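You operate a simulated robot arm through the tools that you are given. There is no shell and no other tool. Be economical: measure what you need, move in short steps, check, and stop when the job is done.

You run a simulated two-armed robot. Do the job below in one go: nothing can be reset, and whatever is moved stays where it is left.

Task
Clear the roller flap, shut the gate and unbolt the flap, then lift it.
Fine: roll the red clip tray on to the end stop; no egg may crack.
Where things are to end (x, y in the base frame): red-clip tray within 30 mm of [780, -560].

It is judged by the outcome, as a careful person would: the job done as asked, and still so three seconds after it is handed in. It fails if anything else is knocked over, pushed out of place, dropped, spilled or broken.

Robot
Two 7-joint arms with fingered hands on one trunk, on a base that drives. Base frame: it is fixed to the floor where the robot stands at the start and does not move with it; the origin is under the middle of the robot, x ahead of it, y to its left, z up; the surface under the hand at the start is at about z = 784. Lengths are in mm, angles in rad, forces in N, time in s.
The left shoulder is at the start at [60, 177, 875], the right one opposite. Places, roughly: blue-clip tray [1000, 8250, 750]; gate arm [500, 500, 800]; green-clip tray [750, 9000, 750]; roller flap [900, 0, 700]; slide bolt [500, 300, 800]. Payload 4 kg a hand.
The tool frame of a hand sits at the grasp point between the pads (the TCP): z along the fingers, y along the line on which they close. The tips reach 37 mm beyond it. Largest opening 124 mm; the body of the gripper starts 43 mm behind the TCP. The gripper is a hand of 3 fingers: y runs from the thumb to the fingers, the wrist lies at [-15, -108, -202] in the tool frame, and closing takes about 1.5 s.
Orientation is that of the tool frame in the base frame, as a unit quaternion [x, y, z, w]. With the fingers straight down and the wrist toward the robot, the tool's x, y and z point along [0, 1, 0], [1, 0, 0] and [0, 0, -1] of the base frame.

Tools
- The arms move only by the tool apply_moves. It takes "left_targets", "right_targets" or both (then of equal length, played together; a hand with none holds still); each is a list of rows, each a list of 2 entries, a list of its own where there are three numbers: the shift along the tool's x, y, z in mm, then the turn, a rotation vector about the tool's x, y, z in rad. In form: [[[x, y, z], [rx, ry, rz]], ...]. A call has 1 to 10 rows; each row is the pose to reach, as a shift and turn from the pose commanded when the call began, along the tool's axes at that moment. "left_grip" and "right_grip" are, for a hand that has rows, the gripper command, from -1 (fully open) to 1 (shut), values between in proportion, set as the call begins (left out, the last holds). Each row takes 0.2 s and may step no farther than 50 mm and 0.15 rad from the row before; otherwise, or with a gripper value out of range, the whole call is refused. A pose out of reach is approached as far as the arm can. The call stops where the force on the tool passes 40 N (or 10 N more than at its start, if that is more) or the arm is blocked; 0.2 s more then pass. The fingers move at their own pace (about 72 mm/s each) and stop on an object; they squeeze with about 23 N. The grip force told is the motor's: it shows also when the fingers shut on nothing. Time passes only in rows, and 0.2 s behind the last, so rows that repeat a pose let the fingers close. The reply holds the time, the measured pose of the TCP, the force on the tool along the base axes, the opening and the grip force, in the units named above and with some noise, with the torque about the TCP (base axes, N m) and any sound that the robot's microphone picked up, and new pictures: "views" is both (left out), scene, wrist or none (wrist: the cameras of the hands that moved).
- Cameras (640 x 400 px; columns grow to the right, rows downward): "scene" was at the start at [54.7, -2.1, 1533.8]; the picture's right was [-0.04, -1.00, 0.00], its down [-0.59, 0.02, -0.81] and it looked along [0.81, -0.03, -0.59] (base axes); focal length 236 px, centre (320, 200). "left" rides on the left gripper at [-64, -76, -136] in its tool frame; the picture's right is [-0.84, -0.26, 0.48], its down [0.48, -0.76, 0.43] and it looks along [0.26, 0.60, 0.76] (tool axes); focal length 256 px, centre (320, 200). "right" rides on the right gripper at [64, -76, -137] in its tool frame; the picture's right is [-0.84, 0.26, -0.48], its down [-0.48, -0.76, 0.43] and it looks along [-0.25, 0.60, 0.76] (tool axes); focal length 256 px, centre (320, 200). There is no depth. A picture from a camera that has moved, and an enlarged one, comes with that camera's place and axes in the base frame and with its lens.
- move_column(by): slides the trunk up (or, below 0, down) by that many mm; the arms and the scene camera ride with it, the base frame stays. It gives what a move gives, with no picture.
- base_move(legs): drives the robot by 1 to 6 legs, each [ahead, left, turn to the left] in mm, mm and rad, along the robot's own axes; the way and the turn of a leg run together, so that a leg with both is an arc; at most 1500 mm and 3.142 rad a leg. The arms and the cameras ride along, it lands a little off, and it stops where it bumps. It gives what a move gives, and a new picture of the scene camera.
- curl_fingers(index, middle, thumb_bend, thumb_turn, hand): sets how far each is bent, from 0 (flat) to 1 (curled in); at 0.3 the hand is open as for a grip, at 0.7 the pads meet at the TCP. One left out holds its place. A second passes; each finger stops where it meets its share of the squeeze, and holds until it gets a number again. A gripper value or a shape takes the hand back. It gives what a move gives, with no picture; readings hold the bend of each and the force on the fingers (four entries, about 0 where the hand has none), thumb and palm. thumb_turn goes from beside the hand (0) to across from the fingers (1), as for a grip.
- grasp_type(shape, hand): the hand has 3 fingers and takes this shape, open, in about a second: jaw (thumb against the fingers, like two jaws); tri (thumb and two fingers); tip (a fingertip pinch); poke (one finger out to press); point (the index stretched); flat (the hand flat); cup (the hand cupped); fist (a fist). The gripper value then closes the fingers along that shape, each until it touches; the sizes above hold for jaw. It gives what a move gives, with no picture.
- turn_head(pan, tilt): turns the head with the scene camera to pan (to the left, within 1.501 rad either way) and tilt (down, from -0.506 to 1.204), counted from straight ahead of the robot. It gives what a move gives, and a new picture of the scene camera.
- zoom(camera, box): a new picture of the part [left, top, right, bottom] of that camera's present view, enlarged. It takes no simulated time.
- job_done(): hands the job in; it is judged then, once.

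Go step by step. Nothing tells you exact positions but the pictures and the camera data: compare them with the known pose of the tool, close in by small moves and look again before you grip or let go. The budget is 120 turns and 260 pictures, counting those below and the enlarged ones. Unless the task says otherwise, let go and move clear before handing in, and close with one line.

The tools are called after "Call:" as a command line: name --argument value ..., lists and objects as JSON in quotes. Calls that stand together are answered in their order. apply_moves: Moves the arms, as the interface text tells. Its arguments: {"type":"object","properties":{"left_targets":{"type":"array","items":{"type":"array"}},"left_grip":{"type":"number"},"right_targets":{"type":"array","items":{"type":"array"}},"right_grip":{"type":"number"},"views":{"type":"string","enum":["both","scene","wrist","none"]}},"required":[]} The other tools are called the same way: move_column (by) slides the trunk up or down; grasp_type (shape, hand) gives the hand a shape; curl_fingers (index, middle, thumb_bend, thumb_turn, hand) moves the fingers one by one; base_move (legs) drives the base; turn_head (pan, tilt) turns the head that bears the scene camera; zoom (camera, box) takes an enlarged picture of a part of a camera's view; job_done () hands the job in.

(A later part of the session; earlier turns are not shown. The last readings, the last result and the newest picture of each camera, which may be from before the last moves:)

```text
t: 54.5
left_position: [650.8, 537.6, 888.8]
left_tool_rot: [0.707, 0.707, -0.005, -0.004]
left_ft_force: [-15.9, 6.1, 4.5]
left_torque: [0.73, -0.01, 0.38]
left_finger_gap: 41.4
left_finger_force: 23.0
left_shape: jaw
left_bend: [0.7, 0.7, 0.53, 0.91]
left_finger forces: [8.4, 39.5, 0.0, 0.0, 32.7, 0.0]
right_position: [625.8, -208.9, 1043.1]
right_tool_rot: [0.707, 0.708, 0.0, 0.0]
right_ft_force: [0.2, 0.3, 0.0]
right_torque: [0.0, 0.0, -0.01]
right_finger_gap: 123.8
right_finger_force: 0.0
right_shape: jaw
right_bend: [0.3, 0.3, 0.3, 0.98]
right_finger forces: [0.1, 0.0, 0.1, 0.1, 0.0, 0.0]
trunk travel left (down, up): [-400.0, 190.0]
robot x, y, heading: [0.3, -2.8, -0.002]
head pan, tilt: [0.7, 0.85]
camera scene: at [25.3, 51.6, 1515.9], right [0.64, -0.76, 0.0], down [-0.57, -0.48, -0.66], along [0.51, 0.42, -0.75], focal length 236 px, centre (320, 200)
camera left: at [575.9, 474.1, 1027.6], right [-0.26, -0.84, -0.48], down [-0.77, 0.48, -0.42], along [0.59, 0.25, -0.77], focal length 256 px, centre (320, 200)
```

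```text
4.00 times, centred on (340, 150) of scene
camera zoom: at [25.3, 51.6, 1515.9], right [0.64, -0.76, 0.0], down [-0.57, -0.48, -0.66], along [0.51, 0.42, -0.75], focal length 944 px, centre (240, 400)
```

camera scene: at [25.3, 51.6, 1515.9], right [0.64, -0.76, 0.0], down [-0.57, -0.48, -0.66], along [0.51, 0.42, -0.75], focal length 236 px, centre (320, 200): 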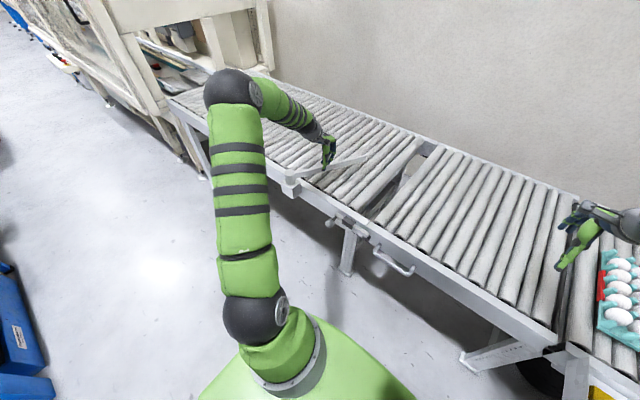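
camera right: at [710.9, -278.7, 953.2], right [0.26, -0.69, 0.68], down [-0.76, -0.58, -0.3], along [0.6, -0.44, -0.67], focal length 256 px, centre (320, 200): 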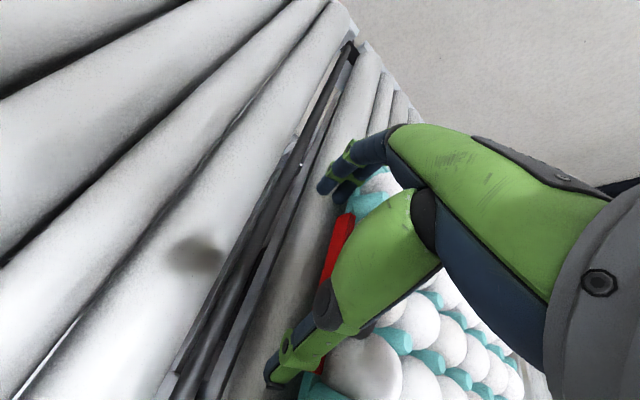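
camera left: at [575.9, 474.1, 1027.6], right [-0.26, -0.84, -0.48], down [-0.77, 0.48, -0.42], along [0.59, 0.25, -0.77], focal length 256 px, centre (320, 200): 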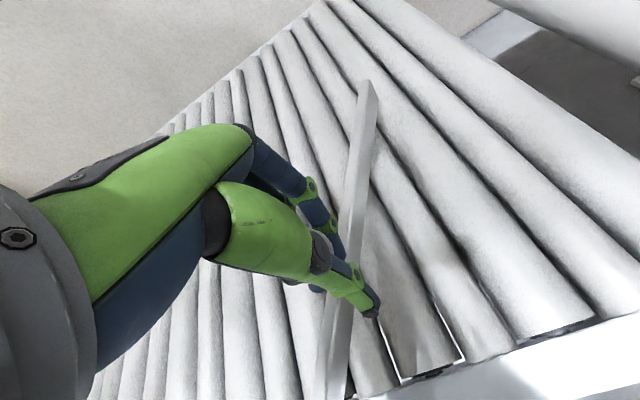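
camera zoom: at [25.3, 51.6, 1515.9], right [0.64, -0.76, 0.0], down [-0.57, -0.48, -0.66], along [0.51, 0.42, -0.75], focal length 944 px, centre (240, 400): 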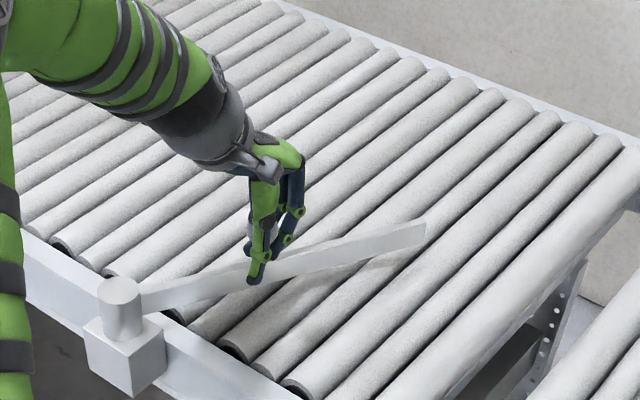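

The reaction is rising because the bar turns within my grip. I release the knob, and will finish the swing by pushing the bar from its -y side with the open hand.

Call:
apply_moves --left_targets '[[[0, 0, 0], [0, 0, 0]], [[0, 0, 0], [0, 0, 0]], [[0, 0, 0], [0, 0, 0]], [[0, 0, 0], [0, 0, 0]], [[0, 0, 0], [0, 0, 0]], [[0, 0, -25], [0, 0, 0]], [[0, 0, -60], [0, 0, 0]], [[-40, 0, -60], [0, 0, 0]], [[-85, 0, -60], [0, 0, 0]], [[-110, 0, -60], [0, 0, 0]]]' --left_grip -1 --views "wrist"

Call:
zoom --camera "scene" --box '[260, 100, 420, 200]'

```text
t: 56.8
left_position: [652.6, 429.1, 948.9]
left_tool_rot: [0.707, 0.707, -0.005, -0.006]
left_ft_force: [0.2, 0.9, 1.0]
left_torque: [0.0, 0.0, -0.04]
left_finger_gap: 123.7
left_finger_force: 0.0
left_shape: jaw
left_bend: [0.3, 0.3, 0.3, 0.98]
left_finger forces: [0.0, 0.0, 0.0, 0.1, 0.1, 0.1]
right_position: [627.6, -209.7, 1041.8]
right_tool_rot: [0.707, 0.707, 0.0, 0.0]
right_ft_force: [0.9, -0.6, 0.6]
right_torque: [-0.01, 0.01, -0.02]
right_finger_gap: 123.7
right_finger_force: 0.0
right_shape: jaw
right_bend: [0.3, 0.3, 0.3, 0.98]
right_finger forces: [0.0, 0.1, 0.0, 0.1, 0.0, 0.0]
trunk travel left (down, up): [-400.0, 190.0]
robot x, y, heading: [0.5, 1.4, 0.003]
head pan, tilt: [0.7, 0.85]
camera left: at [579.6, 364.7, 1088.0], right [-0.26, -0.84, -0.48], down [-0.77, 0.48, -0.42], along [0.58, 0.26, -0.77], focal length 256 px, centre (320, 200)
```

left: 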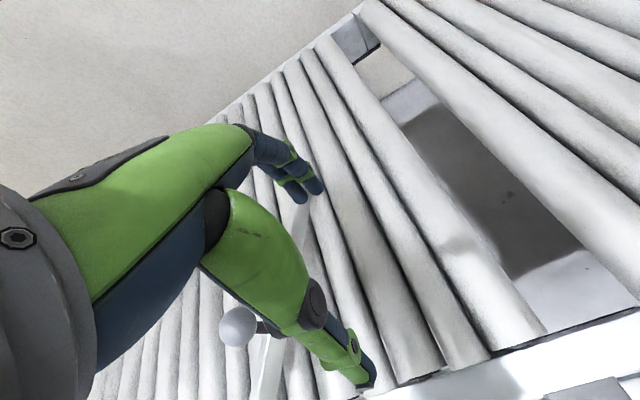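

```text
4.00 times, centred on (340, 150) of scene
camera zoom: at [27.2, 51.3, 1515.8], right [0.64, -0.76, 0.0], down [-0.57, -0.48, -0.66], along [0.5, 0.43, -0.75], focal length 944 px, centre (240, 400)
```

zoom: 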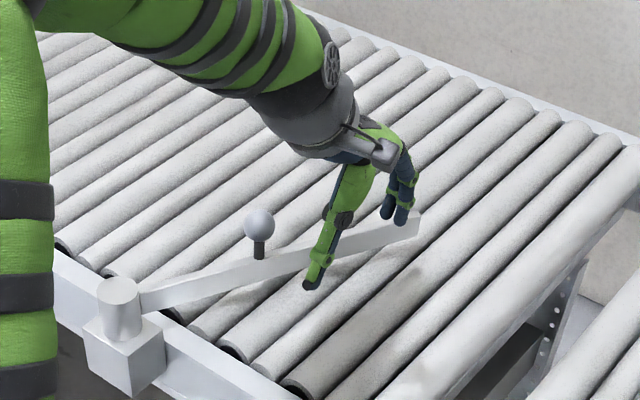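

Bar is at about 60° of its swing. I lower the hand on its -y side and push towards +y.

Call:
apply_moves --left_targets '[[[-10, 0, 40], [0, 0, 0]], [[-10, 0, 80], [0, 0, 0]], [[-10, 0, 100], [0, 0, 0]], [[10, 0, 100], [0, 0, 0]], [[25, 0, 100], [0, 0, 0]], [[40, 0, 100], [0, 0, 0]], [[52, 0, 100], [0, 0, 0]], [[64, 0, 100], [0, 0, 0]], [[76, 0, 100], [0, 0, 0]], [[88, 0, 100], [0, 0, 0]]]' --views "wrist"

Call:
zoom --camera "scene" --box '[260, 100, 420, 200]'

```text
t: 59.0
left_position: [651.5, 514.1, 848.3]
left_tool_rot: [0.706, 0.708, -0.006, -0.005]
left_ft_force: [0.0, 0.4, -0.2]
left_torque: [-0.02, 0.0, -0.02]
left_finger_gap: 123.6
left_finger_force: 0.2
left_shape: jaw
left_bend: [0.3, 0.3, 0.3, 0.98]
left_finger forces: [0.0, 0.1, 0.0, 0.0, 0.1, 0.0]
right_position: [627.8, -208.5, 1042.2]
right_tool_rot: [0.707, 0.707, 0.0, 0.0]
right_ft_force: [0.0, 0.3, 0.3]
right_torque: [0.0, 0.05, -0.02]
right_finger_gap: 123.8
right_finger_force: 0.1
right_shape: jaw
right_bend: [0.3, 0.3, 0.3, 0.98]
right_finger forces: [0.0, 0.1, 0.0, 0.0, 0.0, 0.0]
trunk travel left (down, up): [-400.0, 190.0]
robot x, y, heading: [0.1, 1.5, 0.003]
head pan, tilt: [0.7, 0.85]
camera left: at [576.8, 450.6, 986.1], right [-0.26, -0.84, -0.48], down [-0.77, 0.48, -0.42], along [0.59, 0.26, -0.77], focal length 256 px, centre (320, 200)
```

left: 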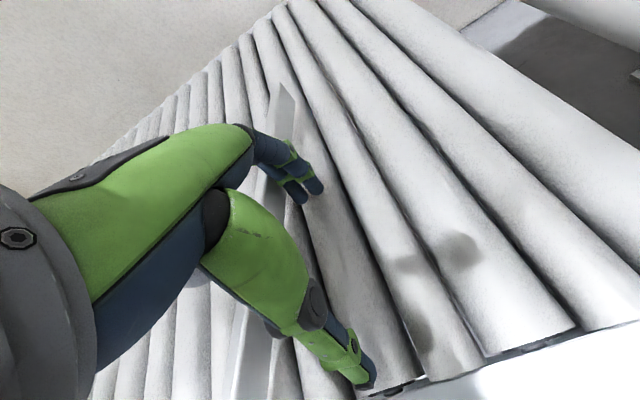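

```text
4.00 times, centred on (340, 150) of scene
camera zoom: at [27.3, 51.6, 1515.8], right [0.64, -0.76, 0.0], down [-0.57, -0.48, -0.66], along [0.5, 0.42, -0.75], focal length 944 px, centre (240, 400)
```

zoom: 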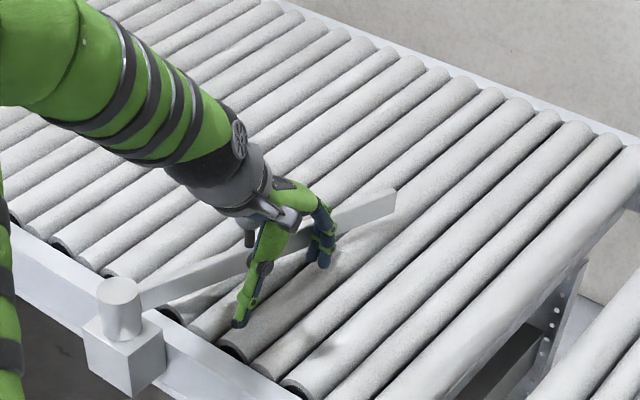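

Works. I tilt so that the tips lead (keeping the palm off the knob) and carry on pushing.

Call:
apply_moves --left_targets '[[[0, 0, 0], [0, 0.12, 0]], [[4, 0, 0], [0, 0.22, 0]], [[14, 0, 0], [0, 0.22, 0]], [[24, 0, 0], [0, 0.22, 0]], [[32, 0, 0], [0, 0.22, 0]], [[40, 0, 0], [0, 0.22, 0]], [[48, 0, 0], [0, 0.22, 0]], [[54, 0, 0], [0, 0.22, 0]]]' --views "wrist"

Call:
zoom --camera "scene" --box '[260, 100, 420, 200]'

```text
t: 60.8
left_position: [649.7, 570.1, 846.6]
left_tool_rot: [0.704, 0.701, 0.072, -0.083]
left_ft_force: [-0.3, -0.4, -0.3]
left_torque: [0.02, 0.01, -0.02]
left_finger_gap: 124.0
left_finger_force: 0.1
left_shape: jaw
left_bend: [0.3, 0.3, 0.3, 0.98]
left_finger forces: [0.0, 0.0, 0.0, 0.0, 0.1, 0.1]
right_position: [628.0, -209.4, 1041.1]
right_tool_rot: [0.707, 0.707, 0.0, 0.0]
right_ft_force: [0.2, 0.0, 0.6]
right_torque: [-0.01, 0.03, 0.02]
right_finger_gap: 123.8
right_finger_force: 0.0
right_shape: jaw
right_bend: [0.3, 0.3, 0.3, 0.98]
right_finger forces: [0.0, 0.1, 0.1, 0.0, 0.0, 0.0]
trunk travel left (down, up): [-400.0, 190.0]
robot x, y, heading: [-0.3, -1.9, -0.002]
head pan, tilt: [0.7, 0.85]
camera left: at [576.1, 477.3, 967.5], right [-0.27, -0.71, -0.65], down [-0.77, 0.57, -0.31], along [0.59, 0.42, -0.7], focal length 256 px, centre (320, 200)
```

left: 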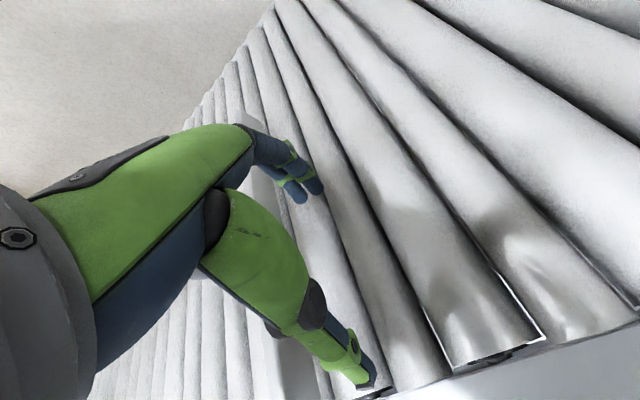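

```text
4.00 times, centred on (340, 150) of scene
camera zoom: at [27.3, 51.6, 1515.8], right [0.64, -0.76, 0.0], down [-0.57, -0.48, -0.66], along [0.5, 0.42, -0.75], focal length 944 px, centre (240, 400)
```

zoom: 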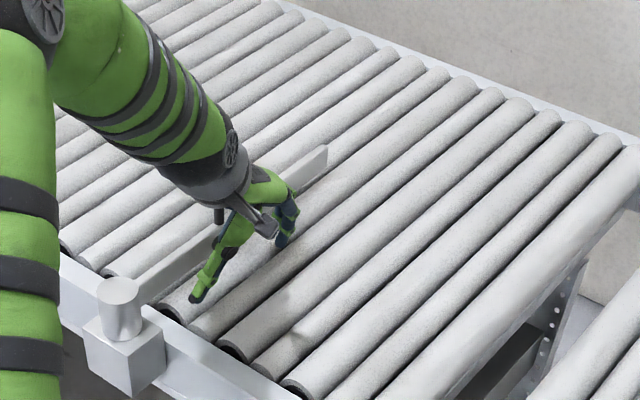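

The bar is almost square across the rollers. I push on in small steps until it meets its stop.

Call:
apply_moves --left_targets '[[[4, 0, 0.9], [0, 0, 0]], [[8, 0, 1.8], [0, 0, 0]], [[12, 0, 2.7], [0, 0, 0]], [[16, 0, 3.6], [0, 0, 0]], [[20, 0, 4.4], [0, 0, 0]]]' --views "none"

Call:
zoom --camera "scene" --box '[260, 100, 420, 200]'

```text
t: 62.0
left_position: [650.7, 588.8, 846.3]
left_tool_rot: [0.704, 0.702, 0.072, -0.084]
left_ft_force: [-1.3, -1.1, 0.3]
left_torque: [-0.05, 0.0, -0.07]
left_finger_gap: 123.7
left_finger_force: 0.0
left_shape: jaw
left_bend: [0.3, 0.3, 0.3, 0.98]
left_finger forces: [0.1, 1.0, 0.0, 0.0, 0.0, 0.0]
right_position: [627.1, -209.4, 1041.2]
right_tool_rot: [0.707, 0.707, 0.0, 0.0]
right_ft_force: [-0.2, -0.4, -0.2]
right_torque: [0.0, -0.02, -0.01]
right_finger_gap: 123.7
right_finger_force: 0.1
right_shape: jaw
right_bend: [0.3, 0.3, 0.3, 0.98]
right_finger forces: [0.1, 0.0, 0.0, 0.0, 0.0, 0.1]
trunk travel left (down, up): [-400.0, 190.0]
robot x, y, heading: [0.3, -1.3, 0.002]
head pan, tilt: [0.7, 0.85]
```

```text
4.00 times, centred on (340, 150) of scene
camera zoom: at [27.3, 51.4, 1515.8], right [0.64, -0.77, 0.0], down [-0.57, -0.48, -0.66], along [0.5, 0.43, -0.75], focal length 944 px, centre (240, 400)
```

zoom: 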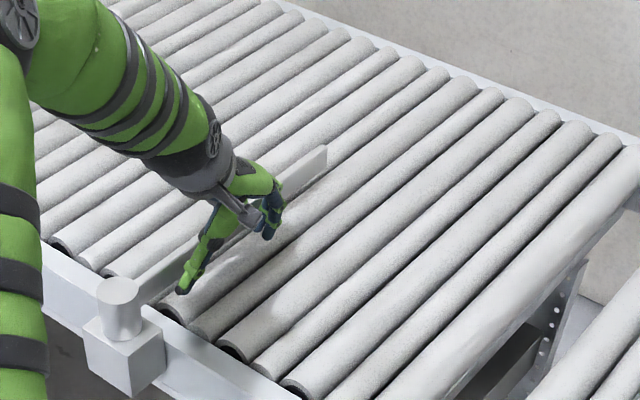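

The bar didn't move this time and a light contact shows. I press slightly to confirm it is against its stop.

Call:
apply_moves --left_targets '[[[3, 0, 0.7], [0, 0, 0]], [[6, 0, 1.3], [0, 0, 0]], [[9, 0, 2], [0, 0, 0]]]' --views "wrist"

Call:
zoom --camera "scene" --box '[260, 100, 420, 200]'

```text
t: 62.8
left_position: [651.2, 596.5, 846.7]
left_tool_rot: [0.704, 0.702, 0.071, -0.083]
left_ft_force: [-1.0, -11.9, 1.4]
left_torque: [-0.27, -0.04, -0.82]
left_finger_gap: 123.4
left_finger_force: 0.0
left_shape: jaw
left_bend: [0.3, 0.3, 0.3, 0.98]
left_finger forces: [0.0, 12.3, 0.0, 0.0, 0.3, 0.0]
right_position: [627.2, -209.1, 1041.2]
right_tool_rot: [0.707, 0.707, -0.001, -0.001]
right_ft_force: [-0.1, 0.3, 0.1]
right_torque: [0.01, -0.02, 0.03]
right_finger_gap: 123.8
right_finger_force: 0.2
right_shape: jaw
right_bend: [0.3, 0.3, 0.3, 0.98]
right_finger forces: [0.0, 0.0, 0.0, 0.0, 0.0, 0.0]
trunk travel left (down, up): [-400.0, 190.0]
robot x, y, heading: [-1.3, -0.7, 0.0]
head pan, tilt: [0.7, 0.85]
camera left: at [576.4, 504.7, 967.7], right [-0.27, -0.71, -0.65], down [-0.76, 0.57, -0.31], along [0.59, 0.41, -0.7], focal length 256 px, centre (320, 200)
```

left: 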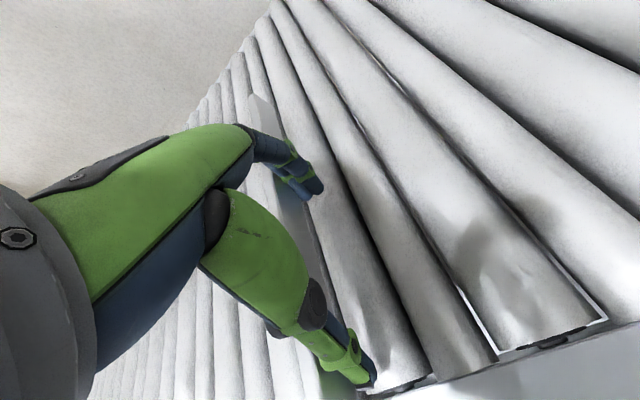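

```text
4.00 times, centred on (340, 150) of scene
camera zoom: at [27.2, 50.3, 1515.8], right [0.64, -0.77, 0.0], down [-0.57, -0.48, -0.66], along [0.51, 0.43, -0.75], focal length 944 px, centre (240, 400)
```

zoom: 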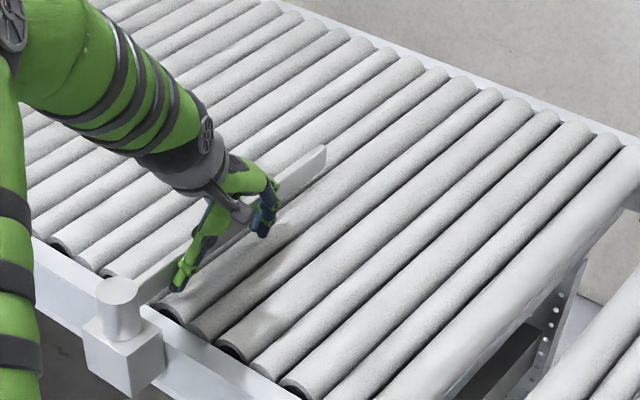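

The gate holds firm at its stop (12 N, no motion): shut. I withdraw the left hand, raise it, and then back the base up about 130 mm for room at the bolt.

Call:
apply_moves --left_targets '[[[-20, 0, -4.4], [0, 0, 0]], [[-60, 0, -13], [0, -0.05, 0]], [[-80, 0, -50], [0, -0.12, 0]], [[-95, -10, -95], [0, -0.22, 0]], [[-110, -40, -130], [0, -0.22, 0]], [[-130, -80, -150], [0, -0.22, 0]], [[-150, -120, -165], [0, -0.22, 0]], [[-160, -165, -165], [0, -0.22, 0]]]' --views "none"

Call:
base_move --legs '[[-130, 0, 0]]'

Call:
zoom --camera "left" --box '[0, 0, 640, 400]'

```text
t: 64.5
left_position: [486.0, 406.7, 971.5]
left_tool_rot: [0.707, 0.707, -0.005, -0.005]
left_ft_force: [-0.3, -1.0, 0.1]
left_torque: [0.01, 0.01, -0.01]
left_finger_gap: 123.9
left_finger_force: 0.1
left_shape: jaw
left_bend: [0.3, 0.3, 0.3, 0.98]
left_finger forces: [0.0, 0.0, 0.1, 0.0, 0.0, 0.0]
right_position: [627.5, -209.8, 1042.4]
right_tool_rot: [0.708, 0.706, 0.0, 0.0]
right_ft_force: [-0.2, 0.3, -0.1]
right_torque: [-0.01, -0.02, 0.0]
right_finger_gap: 123.7
right_finger_force: 0.1
right_shape: jaw
right_bend: [0.3, 0.3, 0.3, 0.98]
right_finger forces: [0.1, 0.0, 0.0, 0.0, 0.0, 0.0]
trunk travel left (down, up): [-400.0, 190.0]
robot x, y, heading: [-2.1, -1.2, 0.002]
head pan, tilt: [0.7, 0.85]
```

```text
t: 65.8
left_position: [358.8, 406.4, 970.8]
left_tool_rot: [0.708, 0.706, -0.006, -0.006]
left_ft_force: [0.0, 0.0, -1.3]
left_torque: [-0.01, -0.05, 0.0]
left_finger_gap: 124.1
left_finger_force: 0.1
left_shape: jaw
left_bend: [0.3, 0.3, 0.3, 0.98]
left_finger forces: [0.0, 0.0, 0.0, 0.0, 0.0, 0.1]
right_position: [498.1, -209.2, 1042.4]
right_tool_rot: [0.707, 0.707, 0.0, 0.0]
right_ft_force: [-0.6, -0.3, -0.1]
right_torque: [-0.01, -0.02, 0.03]
right_finger_gap: 123.8
right_finger_force: 0.1
right_shape: jaw
right_bend: [0.3, 0.3, 0.3, 0.98]
right_finger forces: [0.0, 0.0, 0.1, 0.2, 0.0, 0.0]
trunk travel left (down, up): [-400.0, 190.0]
robot x, y, heading: [-127.7, -2.3, -0.007]
head pan, tilt: [0.7, 0.85]
camera scene: at [-102.0, 51.6, 1515.8], right [0.64, -0.77, 0.0], down [-0.58, -0.48, -0.66], along [0.51, 0.42, -0.75], focal length 236 px, centre (320, 200)
```

scene: 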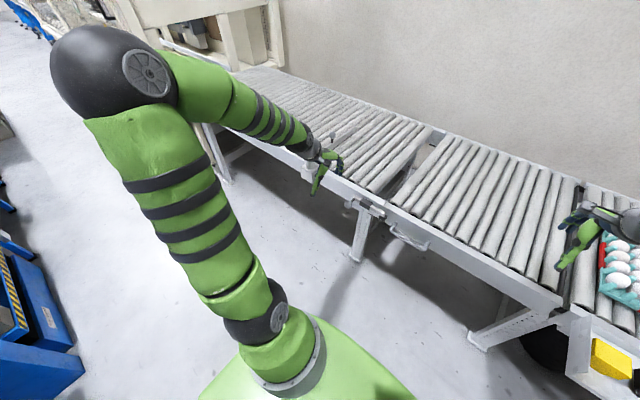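

```text
1.00 times, centred on (320, 200) of left (not enlarged: the box is as wide or as high as the picture)
camera zoom: at [285.4, 342.3, 1109.6], right [-0.26, -0.84, -0.48], down [-0.77, 0.48, -0.42], along [0.59, 0.25, -0.77], focal length 256 px, centre (320, 200)
```

zoom: 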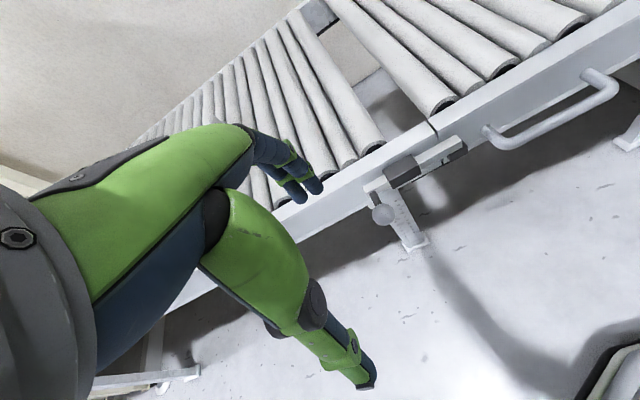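

Good view of the bolt and handle. I zoom in on both cameras to fix their positions.

Call:
zoom --camera "left" --box '[340, 40, 640, 228]'

Call:
zoom --camera "scene" --box '[320, 170, 480, 270]'

```text
2.13 times, centred on (490, 134) of left
camera zoom: at [285.4, 342.3, 1109.6], right [-0.26, -0.84, -0.48], down [-0.77, 0.48, -0.42], along [0.59, 0.25, -0.77], focal length 545 px, centre (-42, 340)
```

zoom: 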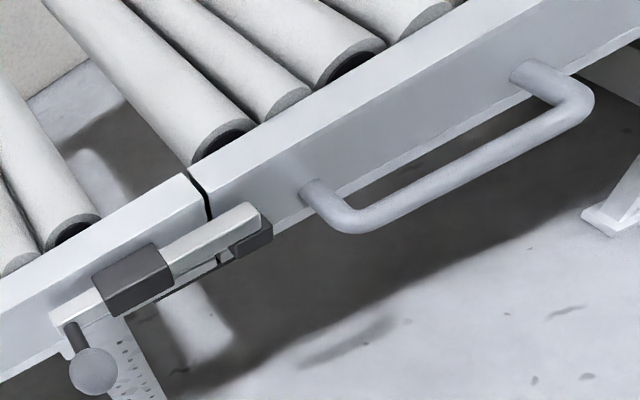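

```text
4.00 times, centred on (400, 220) of scene
camera zoom: at [-102.0, 51.6, 1515.8], right [0.64, -0.77, 0.0], down [-0.58, -0.48, -0.66], along [0.51, 0.42, -0.75], focal length 944 px, centre (0, 120)
```

zoom: 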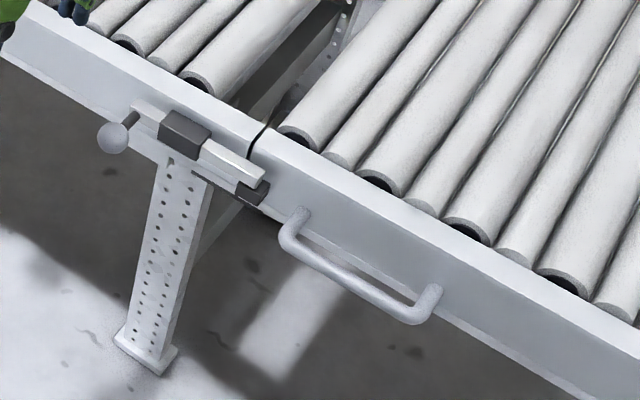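

Positions: bolt ball ≈ (468, 368, 761), flap gap at y ≈ 250, handle bar y ≈ 35–168 at x ≈ 498, z ≈ 717, and the flap hinge near y ≈ -352. I take the left hand down to the right of the bolt ball, fingers in line with it.

Call:
apply_moves --left_targets '[[[-30, 12, 25], [0, 0, 0]], [[-60, 24, 55], [0, 0, 0]], [[-90, 36, 85], [0, 0, 0]], [[-106, 42, 120], [0, 0, 0]], [[-106, 42, 150], [0, 0, 0]]]' --views "wrist"

Call:
turn_head --pan 0.5 --tilt 0.85

Call:
zoom --camera "scene" --box '[240, 130, 440, 255]'

```text
t: 67.0
left_position: [398.9, 299.6, 820.5]
left_tool_rot: [0.707, 0.707, -0.005, -0.006]
left_ft_force: [0.3, -0.4, -0.3]
left_torque: [0.0, -0.01, -0.01]
left_finger_gap: 124.0
left_finger_force: 0.1
left_shape: jaw
left_bend: [0.3, 0.3, 0.3, 0.98]
left_finger forces: [0.0, 0.0, 0.0, 0.0, 0.0, 0.0]
right_position: [499.5, -210.4, 1043.1]
right_tool_rot: [0.707, 0.707, 0.0, 0.001]
right_ft_force: [0.3, -0.5, -0.5]
right_torque: [0.01, 0.01, 0.0]
right_finger_gap: 123.7
right_finger_force: 0.2
right_shape: jaw
right_bend: [0.3, 0.3, 0.3, 0.98]
right_finger forces: [0.0, 0.1, 0.0, 0.0, 0.0, 0.0]
trunk travel left (down, up): [-400.0, 190.0]
robot x, y, heading: [-129.0, -1.0, 0.001]
head pan, tilt: [0.7, 0.85]
camera left: at [324.7, 236.1, 958.4], right [-0.26, -0.84, -0.48], down [-0.77, 0.48, -0.42], along [0.59, 0.25, -0.77], focal length 256 px, centre (320, 200)
```

left: 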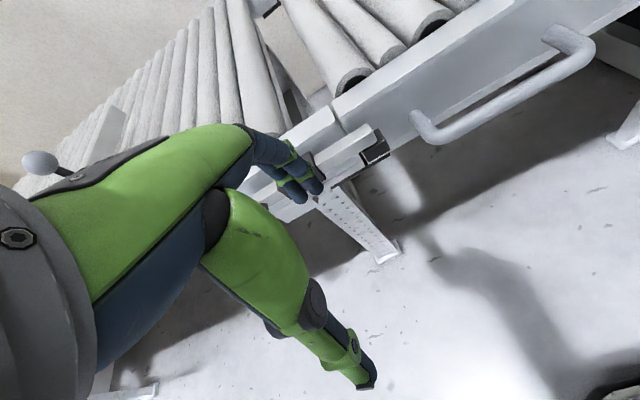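

```text
t: 67.8
left_position: [399.8, 299.2, 820.3]
left_tool_rot: [0.708, 0.706, -0.005, -0.006]
left_ft_force: [-0.6, 1.0, -0.7]
left_torque: [-0.01, -0.03, 0.0]
left_finger_gap: 123.9
left_finger_force: 0.1
left_shape: jaw
left_bend: [0.3, 0.3, 0.3, 0.98]
left_finger forces: [0.1, 0.1, 0.0, 0.0, 0.0, 0.0]
right_position: [499.5, -210.8, 1042.2]
right_tool_rot: [0.708, 0.706, 0.0, 0.0]
right_ft_force: [0.3, 0.7, 0.2]
right_torque: [0.0, 0.0, 0.0]
right_finger_gap: 124.0
right_finger_force: 0.1
right_shape: jaw
right_bend: [0.3, 0.3, 0.3, 0.98]
right_finger forces: [0.1, 0.0, 0.1, 0.1, 0.1, 0.0]
trunk travel left (down, up): [-400.0, 190.0]
robot x, y, heading: [-128.9, 0.5, -0.011]
head pan, tilt: [0.499, 0.85]
camera scene: at [-91.9, 38.6, 1515.8], right [0.48, -0.88, 0.0], down [-0.66, -0.36, -0.66], along [0.58, 0.32, -0.75], focal length 236 px, centre (320, 200)
```

scene: 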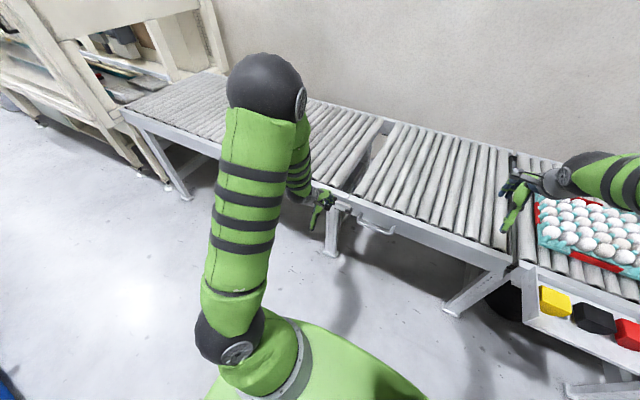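

```text
3.20 times, centred on (340, 192) of scene
camera zoom: at [-91.9, 38.6, 1515.8], right [0.48, -0.88, 0.0], down [-0.66, -0.36, -0.66], along [0.58, 0.32, -0.75], focal length 755 px, centre (256, 224)
```

zoom: 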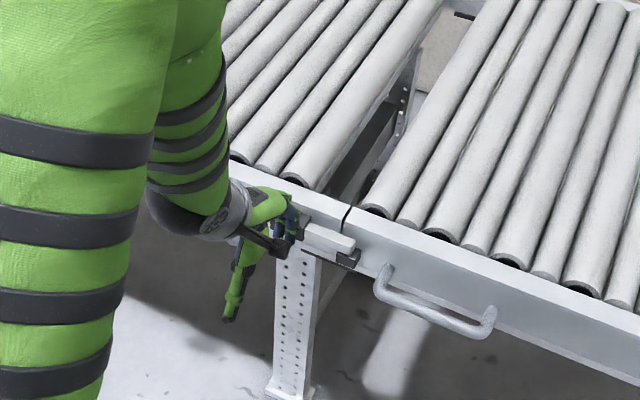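

I lower the fingers to ball height, then press towards +y in small steps.

Call:
apply_moves --left_targets '[[[0, 0, 13], [0, 0, 0]], [[0, 0, 26], [0, 0, 0]], [[0, 0, 38], [0, 0, 0]], [[8, 0, 38], [0, 0, 0]], [[16, 0, 38], [0, 0, 0]], [[24, 0, 38], [0, 0, 0]], [[32, 0, 38], [0, 0, 0]], [[40, 0, 38], [0, 0, 0]]]' --views "wrist"

Call:
zoom --camera "scene" --box '[240, 130, 440, 255]'

```text
t: 69.5
left_position: [400.3, 340.4, 781.4]
left_tool_rot: [0.708, 0.706, -0.005, -0.005]
left_ft_force: [-0.8, -1.8, 1.0]
left_torque: [-0.03, 0.04, -0.07]
left_finger_gap: 124.2
left_finger_force: 0.0
left_shape: jaw
left_bend: [0.3, 0.3, 0.3, 0.98]
left_finger forces: [0.0, 1.2, 0.0, 0.1, 0.0, 0.0]
right_position: [498.7, -208.9, 1041.2]
right_tool_rot: [0.708, 0.706, -0.001, 0.0]
right_ft_force: [-0.5, 0.7, -0.1]
right_torque: [0.02, 0.0, 0.02]
right_finger_gap: 123.8
right_finger_force: 0.0
right_shape: jaw
right_bend: [0.3, 0.3, 0.3, 0.98]
right_finger forces: [0.0, 0.0, 0.0, 0.0, 0.0, 0.0]
trunk travel left (down, up): [-400.0, 190.0]
robot x, y, heading: [-126.8, -1.1, -0.003]
head pan, tilt: [0.499, 0.85]
camera left: at [325.5, 276.8, 919.8], right [-0.27, -0.84, -0.48], down [-0.77, 0.48, -0.42], along [0.59, 0.25, -0.77], focal length 256 px, centre (320, 200)
```

left: 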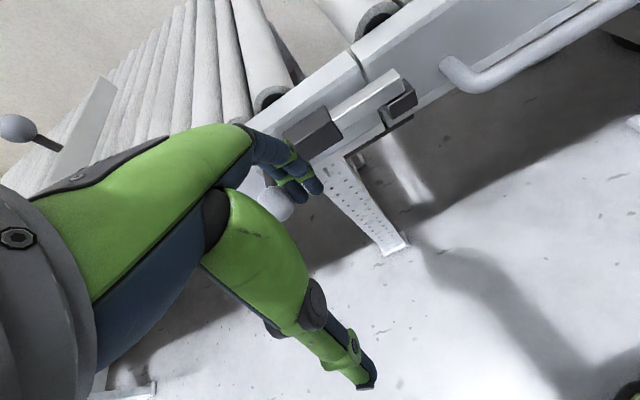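

```text
3.20 times, centred on (340, 192) of scene
camera zoom: at [-91.9, 38.5, 1515.8], right [0.48, -0.88, 0.0], down [-0.66, -0.36, -0.66], along [0.58, 0.31, -0.75], focal length 755 px, centre (256, 224)
```

zoom: 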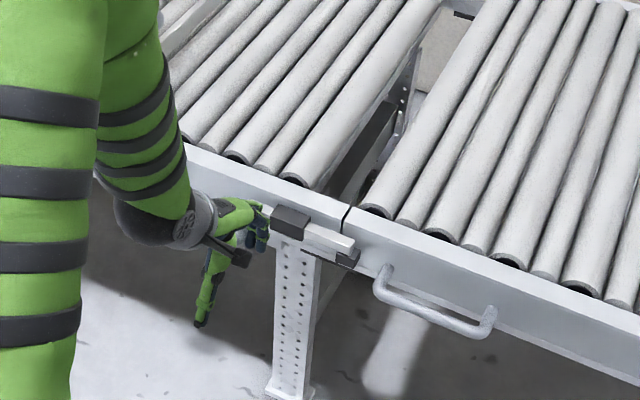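

Contact with the ball. I slide the bolt on.

Call:
apply_moves --left_targets '[[[8, 0, 0], [0, 0, 0]], [[16, 0, 0], [0, 0, 0]], [[24, 0, 0], [0, 0, 0]], [[32, 0, 0], [0, 0, 0]], [[40, 0, 0], [0, 0, 0]], [[48, 0, 0], [0, 0, 0]], [[56, 0, 0], [0, 0, 0]]]' --views "wrist"

Call:
zoom --camera "scene" --box '[240, 130, 440, 255]'

```text
t: 71.2
left_position: [401.1, 389.8, 783.6]
left_tool_rot: [0.711, 0.703, -0.007, -0.005]
left_ft_force: [-2.0, -27.0, -3.6]
left_torque: [-0.72, 0.34, -1.94]
left_finger_gap: 124.1
left_finger_force: 0.0
left_shape: jaw
left_bend: [0.3, 0.29, 0.3, 0.98]
left_finger forces: [0.0, 33.5, 0.0, 0.0, 0.0, 0.0]
right_position: [499.6, -211.7, 1042.1]
right_tool_rot: [0.708, 0.706, 0.001, 0.0]
right_ft_force: [0.7, -0.3, 1.4]
right_torque: [-0.02, 0.04, -0.02]
right_finger_gap: 123.6
right_finger_force: 0.1
right_shape: jaw
right_bend: [0.3, 0.3, 0.3, 0.98]
right_finger forces: [0.0, 0.0, 0.0, 0.1, 0.0, 0.0]
trunk travel left (down, up): [-400.0, 190.0]
robot x, y, heading: [-123.8, 2.4, -0.002]
head pan, tilt: [0.499, 0.85]
camera left: at [326.7, 326.9, 921.1], right [-0.27, -0.84, -0.48], down [-0.76, 0.49, -0.42], along [0.59, 0.25, -0.77], focal length 256 px, centre (320, 200)
```

left: 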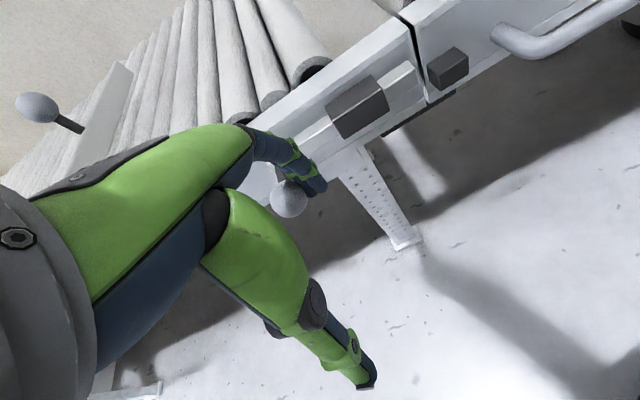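

```text
3.20 times, centred on (340, 192) of scene
camera zoom: at [-91.8, 36.0, 1515.7], right [0.48, -0.88, 0.0], down [-0.66, -0.36, -0.66], along [0.58, 0.31, -0.75], focal length 755 px, centre (256, 224)
```

zoom: 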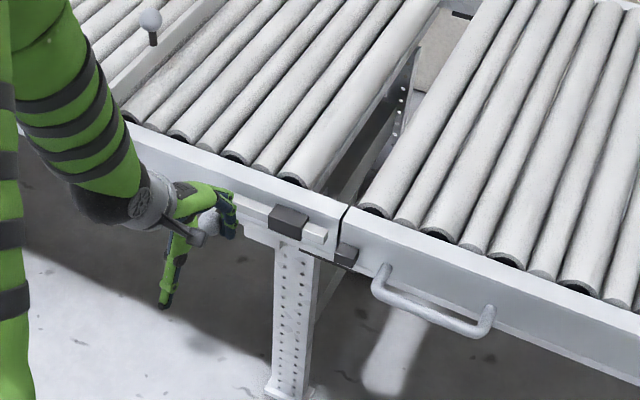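

The bolt is fully withdrawn — its tip is clear of the keeper and it meets its stop. I back the left hand off and park it up to the left.

Call:
apply_moves --left_targets '[[[-10, 0, 0], [0, 0, 0]], [[-22, 0, 0], [0, 0, 0]], [[-22, -10, -45], [0, 0, 0]], [[-22, -10, -90], [0, 0, 0]], [[0, -10, -130], [0, 0, 0]], [[35, -10, -160], [0, 0, 0]], [[70, -10, -190], [0, 0, 0]], [[105, -10, -220], [0, 0, 0]], [[140, -10, -250], [0, 0, 0]]]' --views "none"

Call:
turn_head --pan 0.2 --tilt 0.85

Call:
zoom --camera "scene" --box '[180, 100, 420, 250]'

```text
t: 73.2
left_position: [392.1, 534.4, 1033.8]
left_tool_rot: [0.708, 0.706, -0.005, -0.005]
left_ft_force: [-1.1, 0.7, -0.3]
left_torque: [0.01, -0.02, -0.02]
left_finger_gap: 123.9
left_finger_force: 0.1
left_shape: jaw
left_bend: [0.3, 0.3, 0.3, 0.98]
left_finger forces: [0.0, 0.0, 0.0, 0.0, 0.1, 0.0]
right_position: [498.4, -210.1, 1041.0]
right_tool_rot: [0.708, 0.706, 0.0, 0.0]
right_ft_force: [-0.2, 0.4, -0.1]
right_torque: [-0.01, -0.05, -0.01]
right_finger_gap: 123.8
right_finger_force: 0.0
right_shape: jaw
right_bend: [0.3, 0.3, 0.3, 0.98]
right_finger forces: [0.0, 0.0, 0.0, 0.1, 0.0, 0.0]
trunk travel left (down, up): [-400.0, 190.0]
robot x, y, heading: [-127.8, -2.4, -0.002]
head pan, tilt: [0.499, 0.85]
```

```text
t: 74.0
left_position: [391.3, 533.4, 1032.8]
left_tool_rot: [0.708, 0.706, -0.005, -0.005]
left_ft_force: [-0.2, 0.7, -0.5]
left_torque: [-0.02, -0.04, 0.01]
left_finger_gap: 124.1
left_finger_force: 0.1
left_shape: jaw
left_bend: [0.3, 0.3, 0.3, 0.98]
left_finger forces: [0.1, 0.0, 0.1, 0.0, 0.1, 0.0]
right_position: [498.9, -209.8, 1041.7]
right_tool_rot: [0.708, 0.706, 0.0, -0.001]
right_ft_force: [-0.5, 0.0, 0.5]
right_torque: [0.01, 0.04, 0.0]
right_finger_gap: 123.8
right_finger_force: 0.1
right_shape: jaw
right_bend: [0.3, 0.3, 0.3, 0.98]
right_finger forces: [0.1, 0.0, 0.1, 0.1, 0.0, 0.1]
trunk travel left (down, up): [-400.0, 190.0]
robot x, y, heading: [-129.1, 0.0, -0.002]
head pan, tilt: [0.201, 0.85]
camera scene: at [-84.0, 16.8, 1515.8], right [0.2, -0.98, 0.0], down [-0.74, -0.15, -0.66], along [0.65, 0.13, -0.75], focal length 236 px, centre (320, 200)
```

scene: 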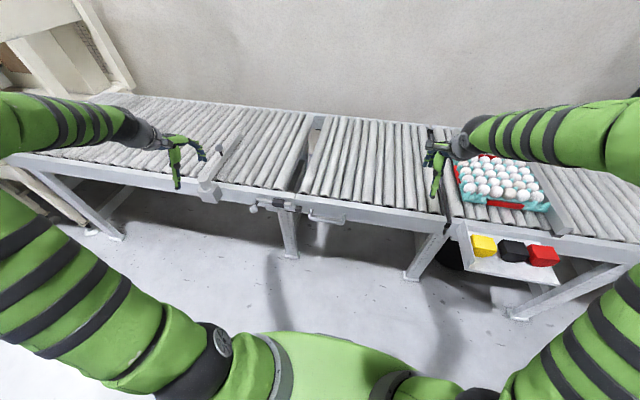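

```text
2.67 times, centred on (300, 175) of scene
camera zoom: at [-84.0, 16.8, 1515.8], right [0.2, -0.98, 0.0], down [-0.74, -0.15, -0.66], along [0.65, 0.13, -0.75], focal length 629 px, centre (373, 267)
```

zoom: 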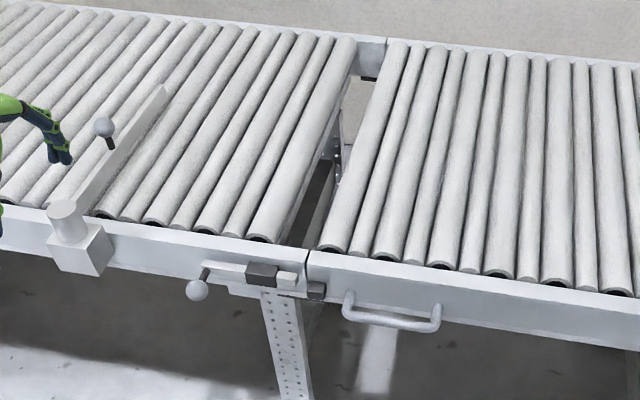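

Gate is shut and the bolt is clear. Next I turn the right hand so its fingers point straight ahead (x), to slide thumb and fingers under the handle bar and lift with their stiff side.

Call:
apply_moves --right_targets '[[[27, -10, 9], [-0.0864, -0.0864, -0.0864]], [[54, -20, 18], [-0.1728, -0.1728, -0.1728]], [[81, -30, 27], [-0.2592, -0.2592, -0.2592]], [[108, -40, 36], [-0.3456, -0.3456, -0.3456]], [[135, -50, 45], [-0.432, -0.432, -0.432]], [[162, -60, 54], [-0.5184, -0.5184, -0.5184]], [[189, -70, 63], [-0.6048, -0.6048, -0.6048]], [[216, -80, 72], [-0.6912, -0.6912, -0.6912]], [[243, -90, 81], [-0.7776, -0.7776, -0.7776]], [[270, -100, 90], [-0.864, -0.864, -0.864]]]' --views "none"

Call:
apply_moves --right_targets '[[[0, 0, 0], [-0.0864, -0.0864, -0.0864]], [[0, 0, 0], [-0.1728, -0.1728, -0.1728]], [[0, 0, 0], [-0.2592, -0.2592, -0.2592]], [[0, 0, 0], [-0.3452, -0.3452, -0.3452]]]' --views "both"

```text
t: 76.3
left_position: [390.9, 533.5, 1032.1]
left_tool_rot: [0.708, 0.707, -0.005, -0.006]
left_ft_force: [0.7, 0.4, -0.3]
left_torque: [0.0, 0.0, 0.0]
left_finger_gap: 124.4
left_finger_force: 0.1
left_shape: jaw
left_bend: [0.3, 0.3, 0.3, 0.98]
left_finger forces: [0.1, 0.0, 0.0, 0.0, 0.0, 0.0]
right_position: [416.2, 26.2, 939.9]
right_tool_rot: [0.275, 0.794, -0.019, 0.542]
right_ft_force: [0.8, 0.2, 0.4]
right_torque: [-0.01, 0.0, 0.01]
right_finger_gap: 124.0
right_finger_force: 0.1
right_shape: jaw
right_bend: [0.3, 0.3, 0.3, 0.98]
right_finger forces: [0.0, 0.0, 0.1, 0.0, 0.0, 0.0]
trunk travel left (down, up): [-400.0, 190.0]
robot x, y, heading: [-125.4, -1.6, -0.005]
head pan, tilt: [0.201, 0.85]
stopped in row 10 (right hand): the arm was blocked; the commanded pose is now the measured one
```

```text
t: 77.3
left_position: [391.6, 532.5, 1034.1]
left_tool_rot: [0.708, 0.706, -0.005, -0.005]
left_ft_force: [0.8, 0.4, 0.1]
left_torque: [0.0, -0.02, 0.02]
left_finger_gap: 124.1
left_finger_force: 0.0
left_shape: jaw
left_bend: [0.3, 0.3, 0.3, 0.98]
left_finger forces: [0.0, 0.1, 0.1, 0.0, 0.0, 0.0]
right_position: [414.9, 27.2, 939.9]
right_tool_rot: [0.031, 0.716, -0.02, 0.697]
right_ft_force: [0.5, 0.2, -0.3]
right_torque: [0.0, 0.02, 0.02]
right_finger_gap: 123.8
right_finger_force: 0.0
right_shape: jaw
right_bend: [0.3, 0.3, 0.3, 0.98]
right_finger forces: [0.1, 0.0, 0.1, 0.1, 0.1, 0.1]
trunk travel left (down, up): [-400.0, 190.0]
robot x, y, heading: [-127.5, 0.8, -0.004]
head pan, tilt: [0.201, 0.85]
camera scene: at [-83.8, 16.9, 1515.8], right [0.2, -0.98, 0.0], down [-0.74, -0.15, -0.66], along [0.65, 0.13, -0.75], focal length 236 px, centre (320, 200)
camera right: at [272.2, -37.6, 878.0], right [-0.44, 0.28, 0.85], down [0.39, -0.8, 0.46], along [0.81, 0.54, 0.24], focal length 256 px, centre (320, 200)
```

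scene: 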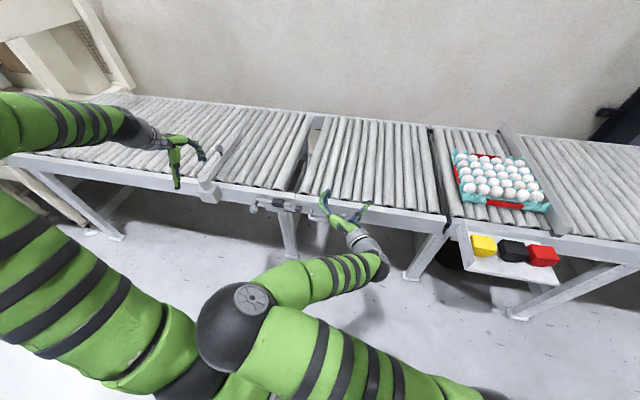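
right: 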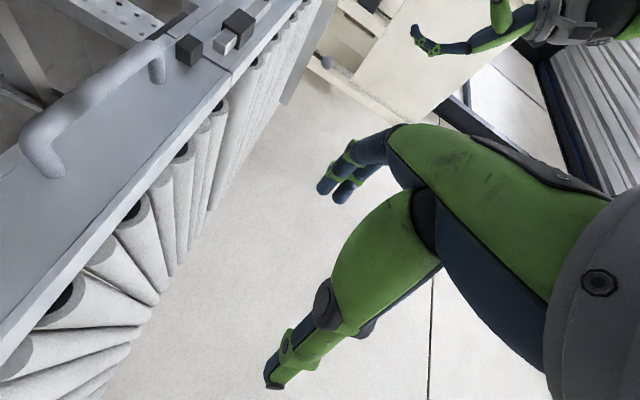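

The hand now points ahead. Now I narrow the jaw to about 80 mm and bring it down in front of the handle, below bar height.

Call:
apply_moves --right_targets '[[[30, 15, 0], [-0.03, 0, 0]], [[70, 30, 0], [-0.07, 0, 0]], [[115, 45, 0], [-0.07, 0, 0]], [[160, 60, 0], [-0.07, 0, 0]], [[205, 72, 0], [-0.07, 0, 0]], [[250, 74, 0], [-0.07, 0, 0]], [[285, 74, 0], [-0.07, 0, 0]]]' --right_grip -0.3 --views "both"

Call:
zoom --camera "scene" --box '[220, 150, 420, 275]'

```text
t: 79.0
left_position: [391.5, 532.7, 1032.9]
left_tool_rot: [0.708, 0.707, -0.005, -0.005]
left_ft_force: [0.1, 0.0, 0.1]
left_torque: [0.01, 0.0, 0.01]
left_finger_gap: 123.9
left_finger_force: 0.1
left_shape: jaw
left_bend: [0.3, 0.3, 0.3, 0.98]
left_finger forces: [0.0, 0.0, 0.0, 0.0, 0.0, 0.0]
right_position: [411.6, 106.9, 655.2]
right_tool_rot: [0.008, 0.717, 0.005, 0.697]
right_ft_force: [-0.1, -0.1, 0.1]
right_torque: [0.01, 0.0, -0.01]
right_finger_gap: 80.7
right_finger_force: 0.1
right_shape: jaw
right_bend: [0.36, 0.4, 0.52, 0.99]
right_finger forces: [0.1, 0.0, 0.1, 0.0, 0.1, 0.0]
trunk travel left (down, up): [-400.0, 190.0]
robot x, y, heading: [-130.5, 0.7, -0.002]
head pan, tilt: [0.201, 0.85]
camera scene: at [-83.8, 16.9, 1515.8], right [0.2, -0.98, 0.0], down [-0.74, -0.15, -0.66], along [0.65, 0.13, -0.75], focal length 236 px, centre (320, 200)
camera right: at [272.8, 31.1, 593.1], right [-0.46, 0.24, 0.85], down [0.44, -0.77, 0.46], along [0.77, 0.59, 0.24], focal length 256 px, centre (320, 200)
```

scene: 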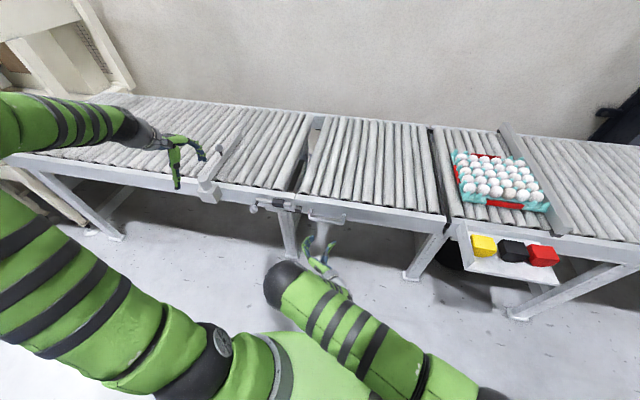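
right: 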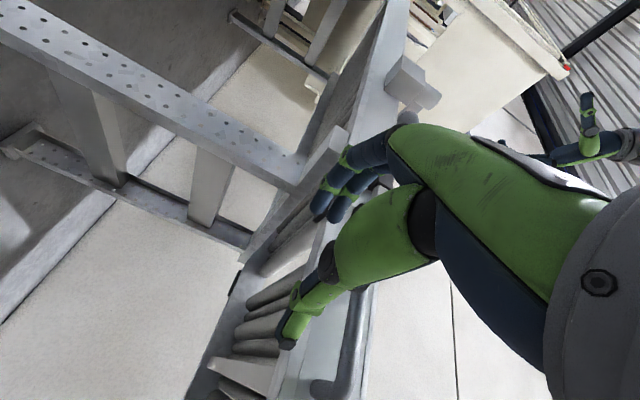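

```text
3.20 times, centred on (320, 212) of scene
camera zoom: at [-83.8, 16.9, 1515.8], right [0.2, -0.98, 0.0], down [-0.74, -0.15, -0.66], along [0.65, 0.13, -0.75], focal length 755 px, centre (320, 160)
```

zoom: 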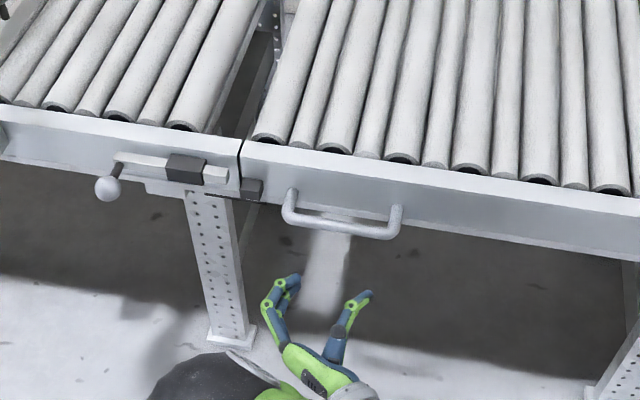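

Thumb and fingers are centred under the handle span (y ≈ 58 and 155). I move forward ~66 mm so that the tips lie beneath the bar.

Call:
apply_moves --right_targets '[[[0, -4, 25], [0, 0, 0]], [[0, -4, 50], [0, 0, 0]], [[0, -4, 66], [0, 0, 0]]]' --views "wrist"

Call:
zoom --camera "scene" --box '[260, 175, 380, 250]'

```text
t: 79.8
left_position: [392.2, 532.9, 1033.1]
left_tool_rot: [0.708, 0.707, -0.006, -0.005]
left_ft_force: [-0.5, -1.1, -0.9]
left_torque: [0.01, 0.0, -0.02]
left_finger_gap: 124.0
left_finger_force: 0.1
left_shape: jaw
left_bend: [0.3, 0.3, 0.3, 0.98]
left_finger forces: [0.1, 0.0, 0.0, 0.0, 0.1, 0.1]
right_position: [480.0, 101.1, 654.2]
right_tool_rot: [0.007, 0.716, 0.005, 0.698]
right_ft_force: [0.1, -0.2, 0.3]
right_torque: [0.01, 0.0, 0.02]
right_finger_gap: 80.8
right_finger_force: 0.1
right_shape: jaw
right_bend: [0.36, 0.4, 0.52, 0.99]
right_finger forces: [0.0, 0.0, 0.0, 0.0, 0.0, 0.1]
trunk travel left (down, up): [-400.0, 190.0]
robot x, y, heading: [-128.1, -0.9, -0.003]
head pan, tilt: [0.201, 0.85]
camera right: at [341.8, 26.4, 593.2], right [-0.46, 0.24, 0.85], down [0.45, -0.77, 0.46], along [0.77, 0.59, 0.24], focal length 256 px, centre (320, 200)
```

right: 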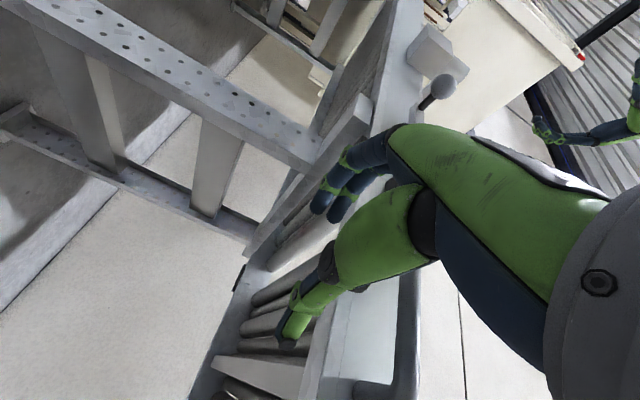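

```text
5.33 times, centred on (320, 212) of scene
camera zoom: at [-83.9, 16.9, 1515.8], right [0.2, -0.98, 0.0], down [-0.74, -0.15, -0.66], along [0.65, 0.13, -0.75], focal length 1258 px, centre (320, 133)
```

zoom: 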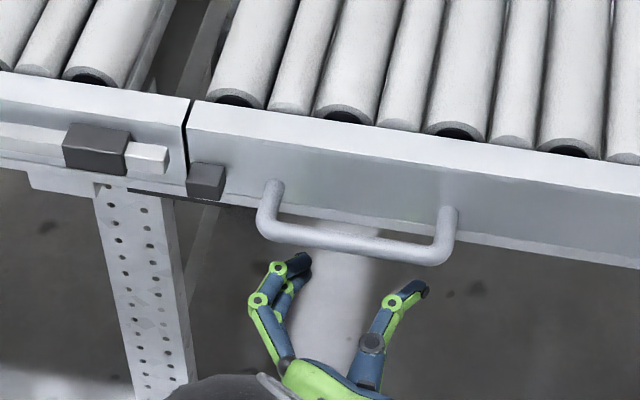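

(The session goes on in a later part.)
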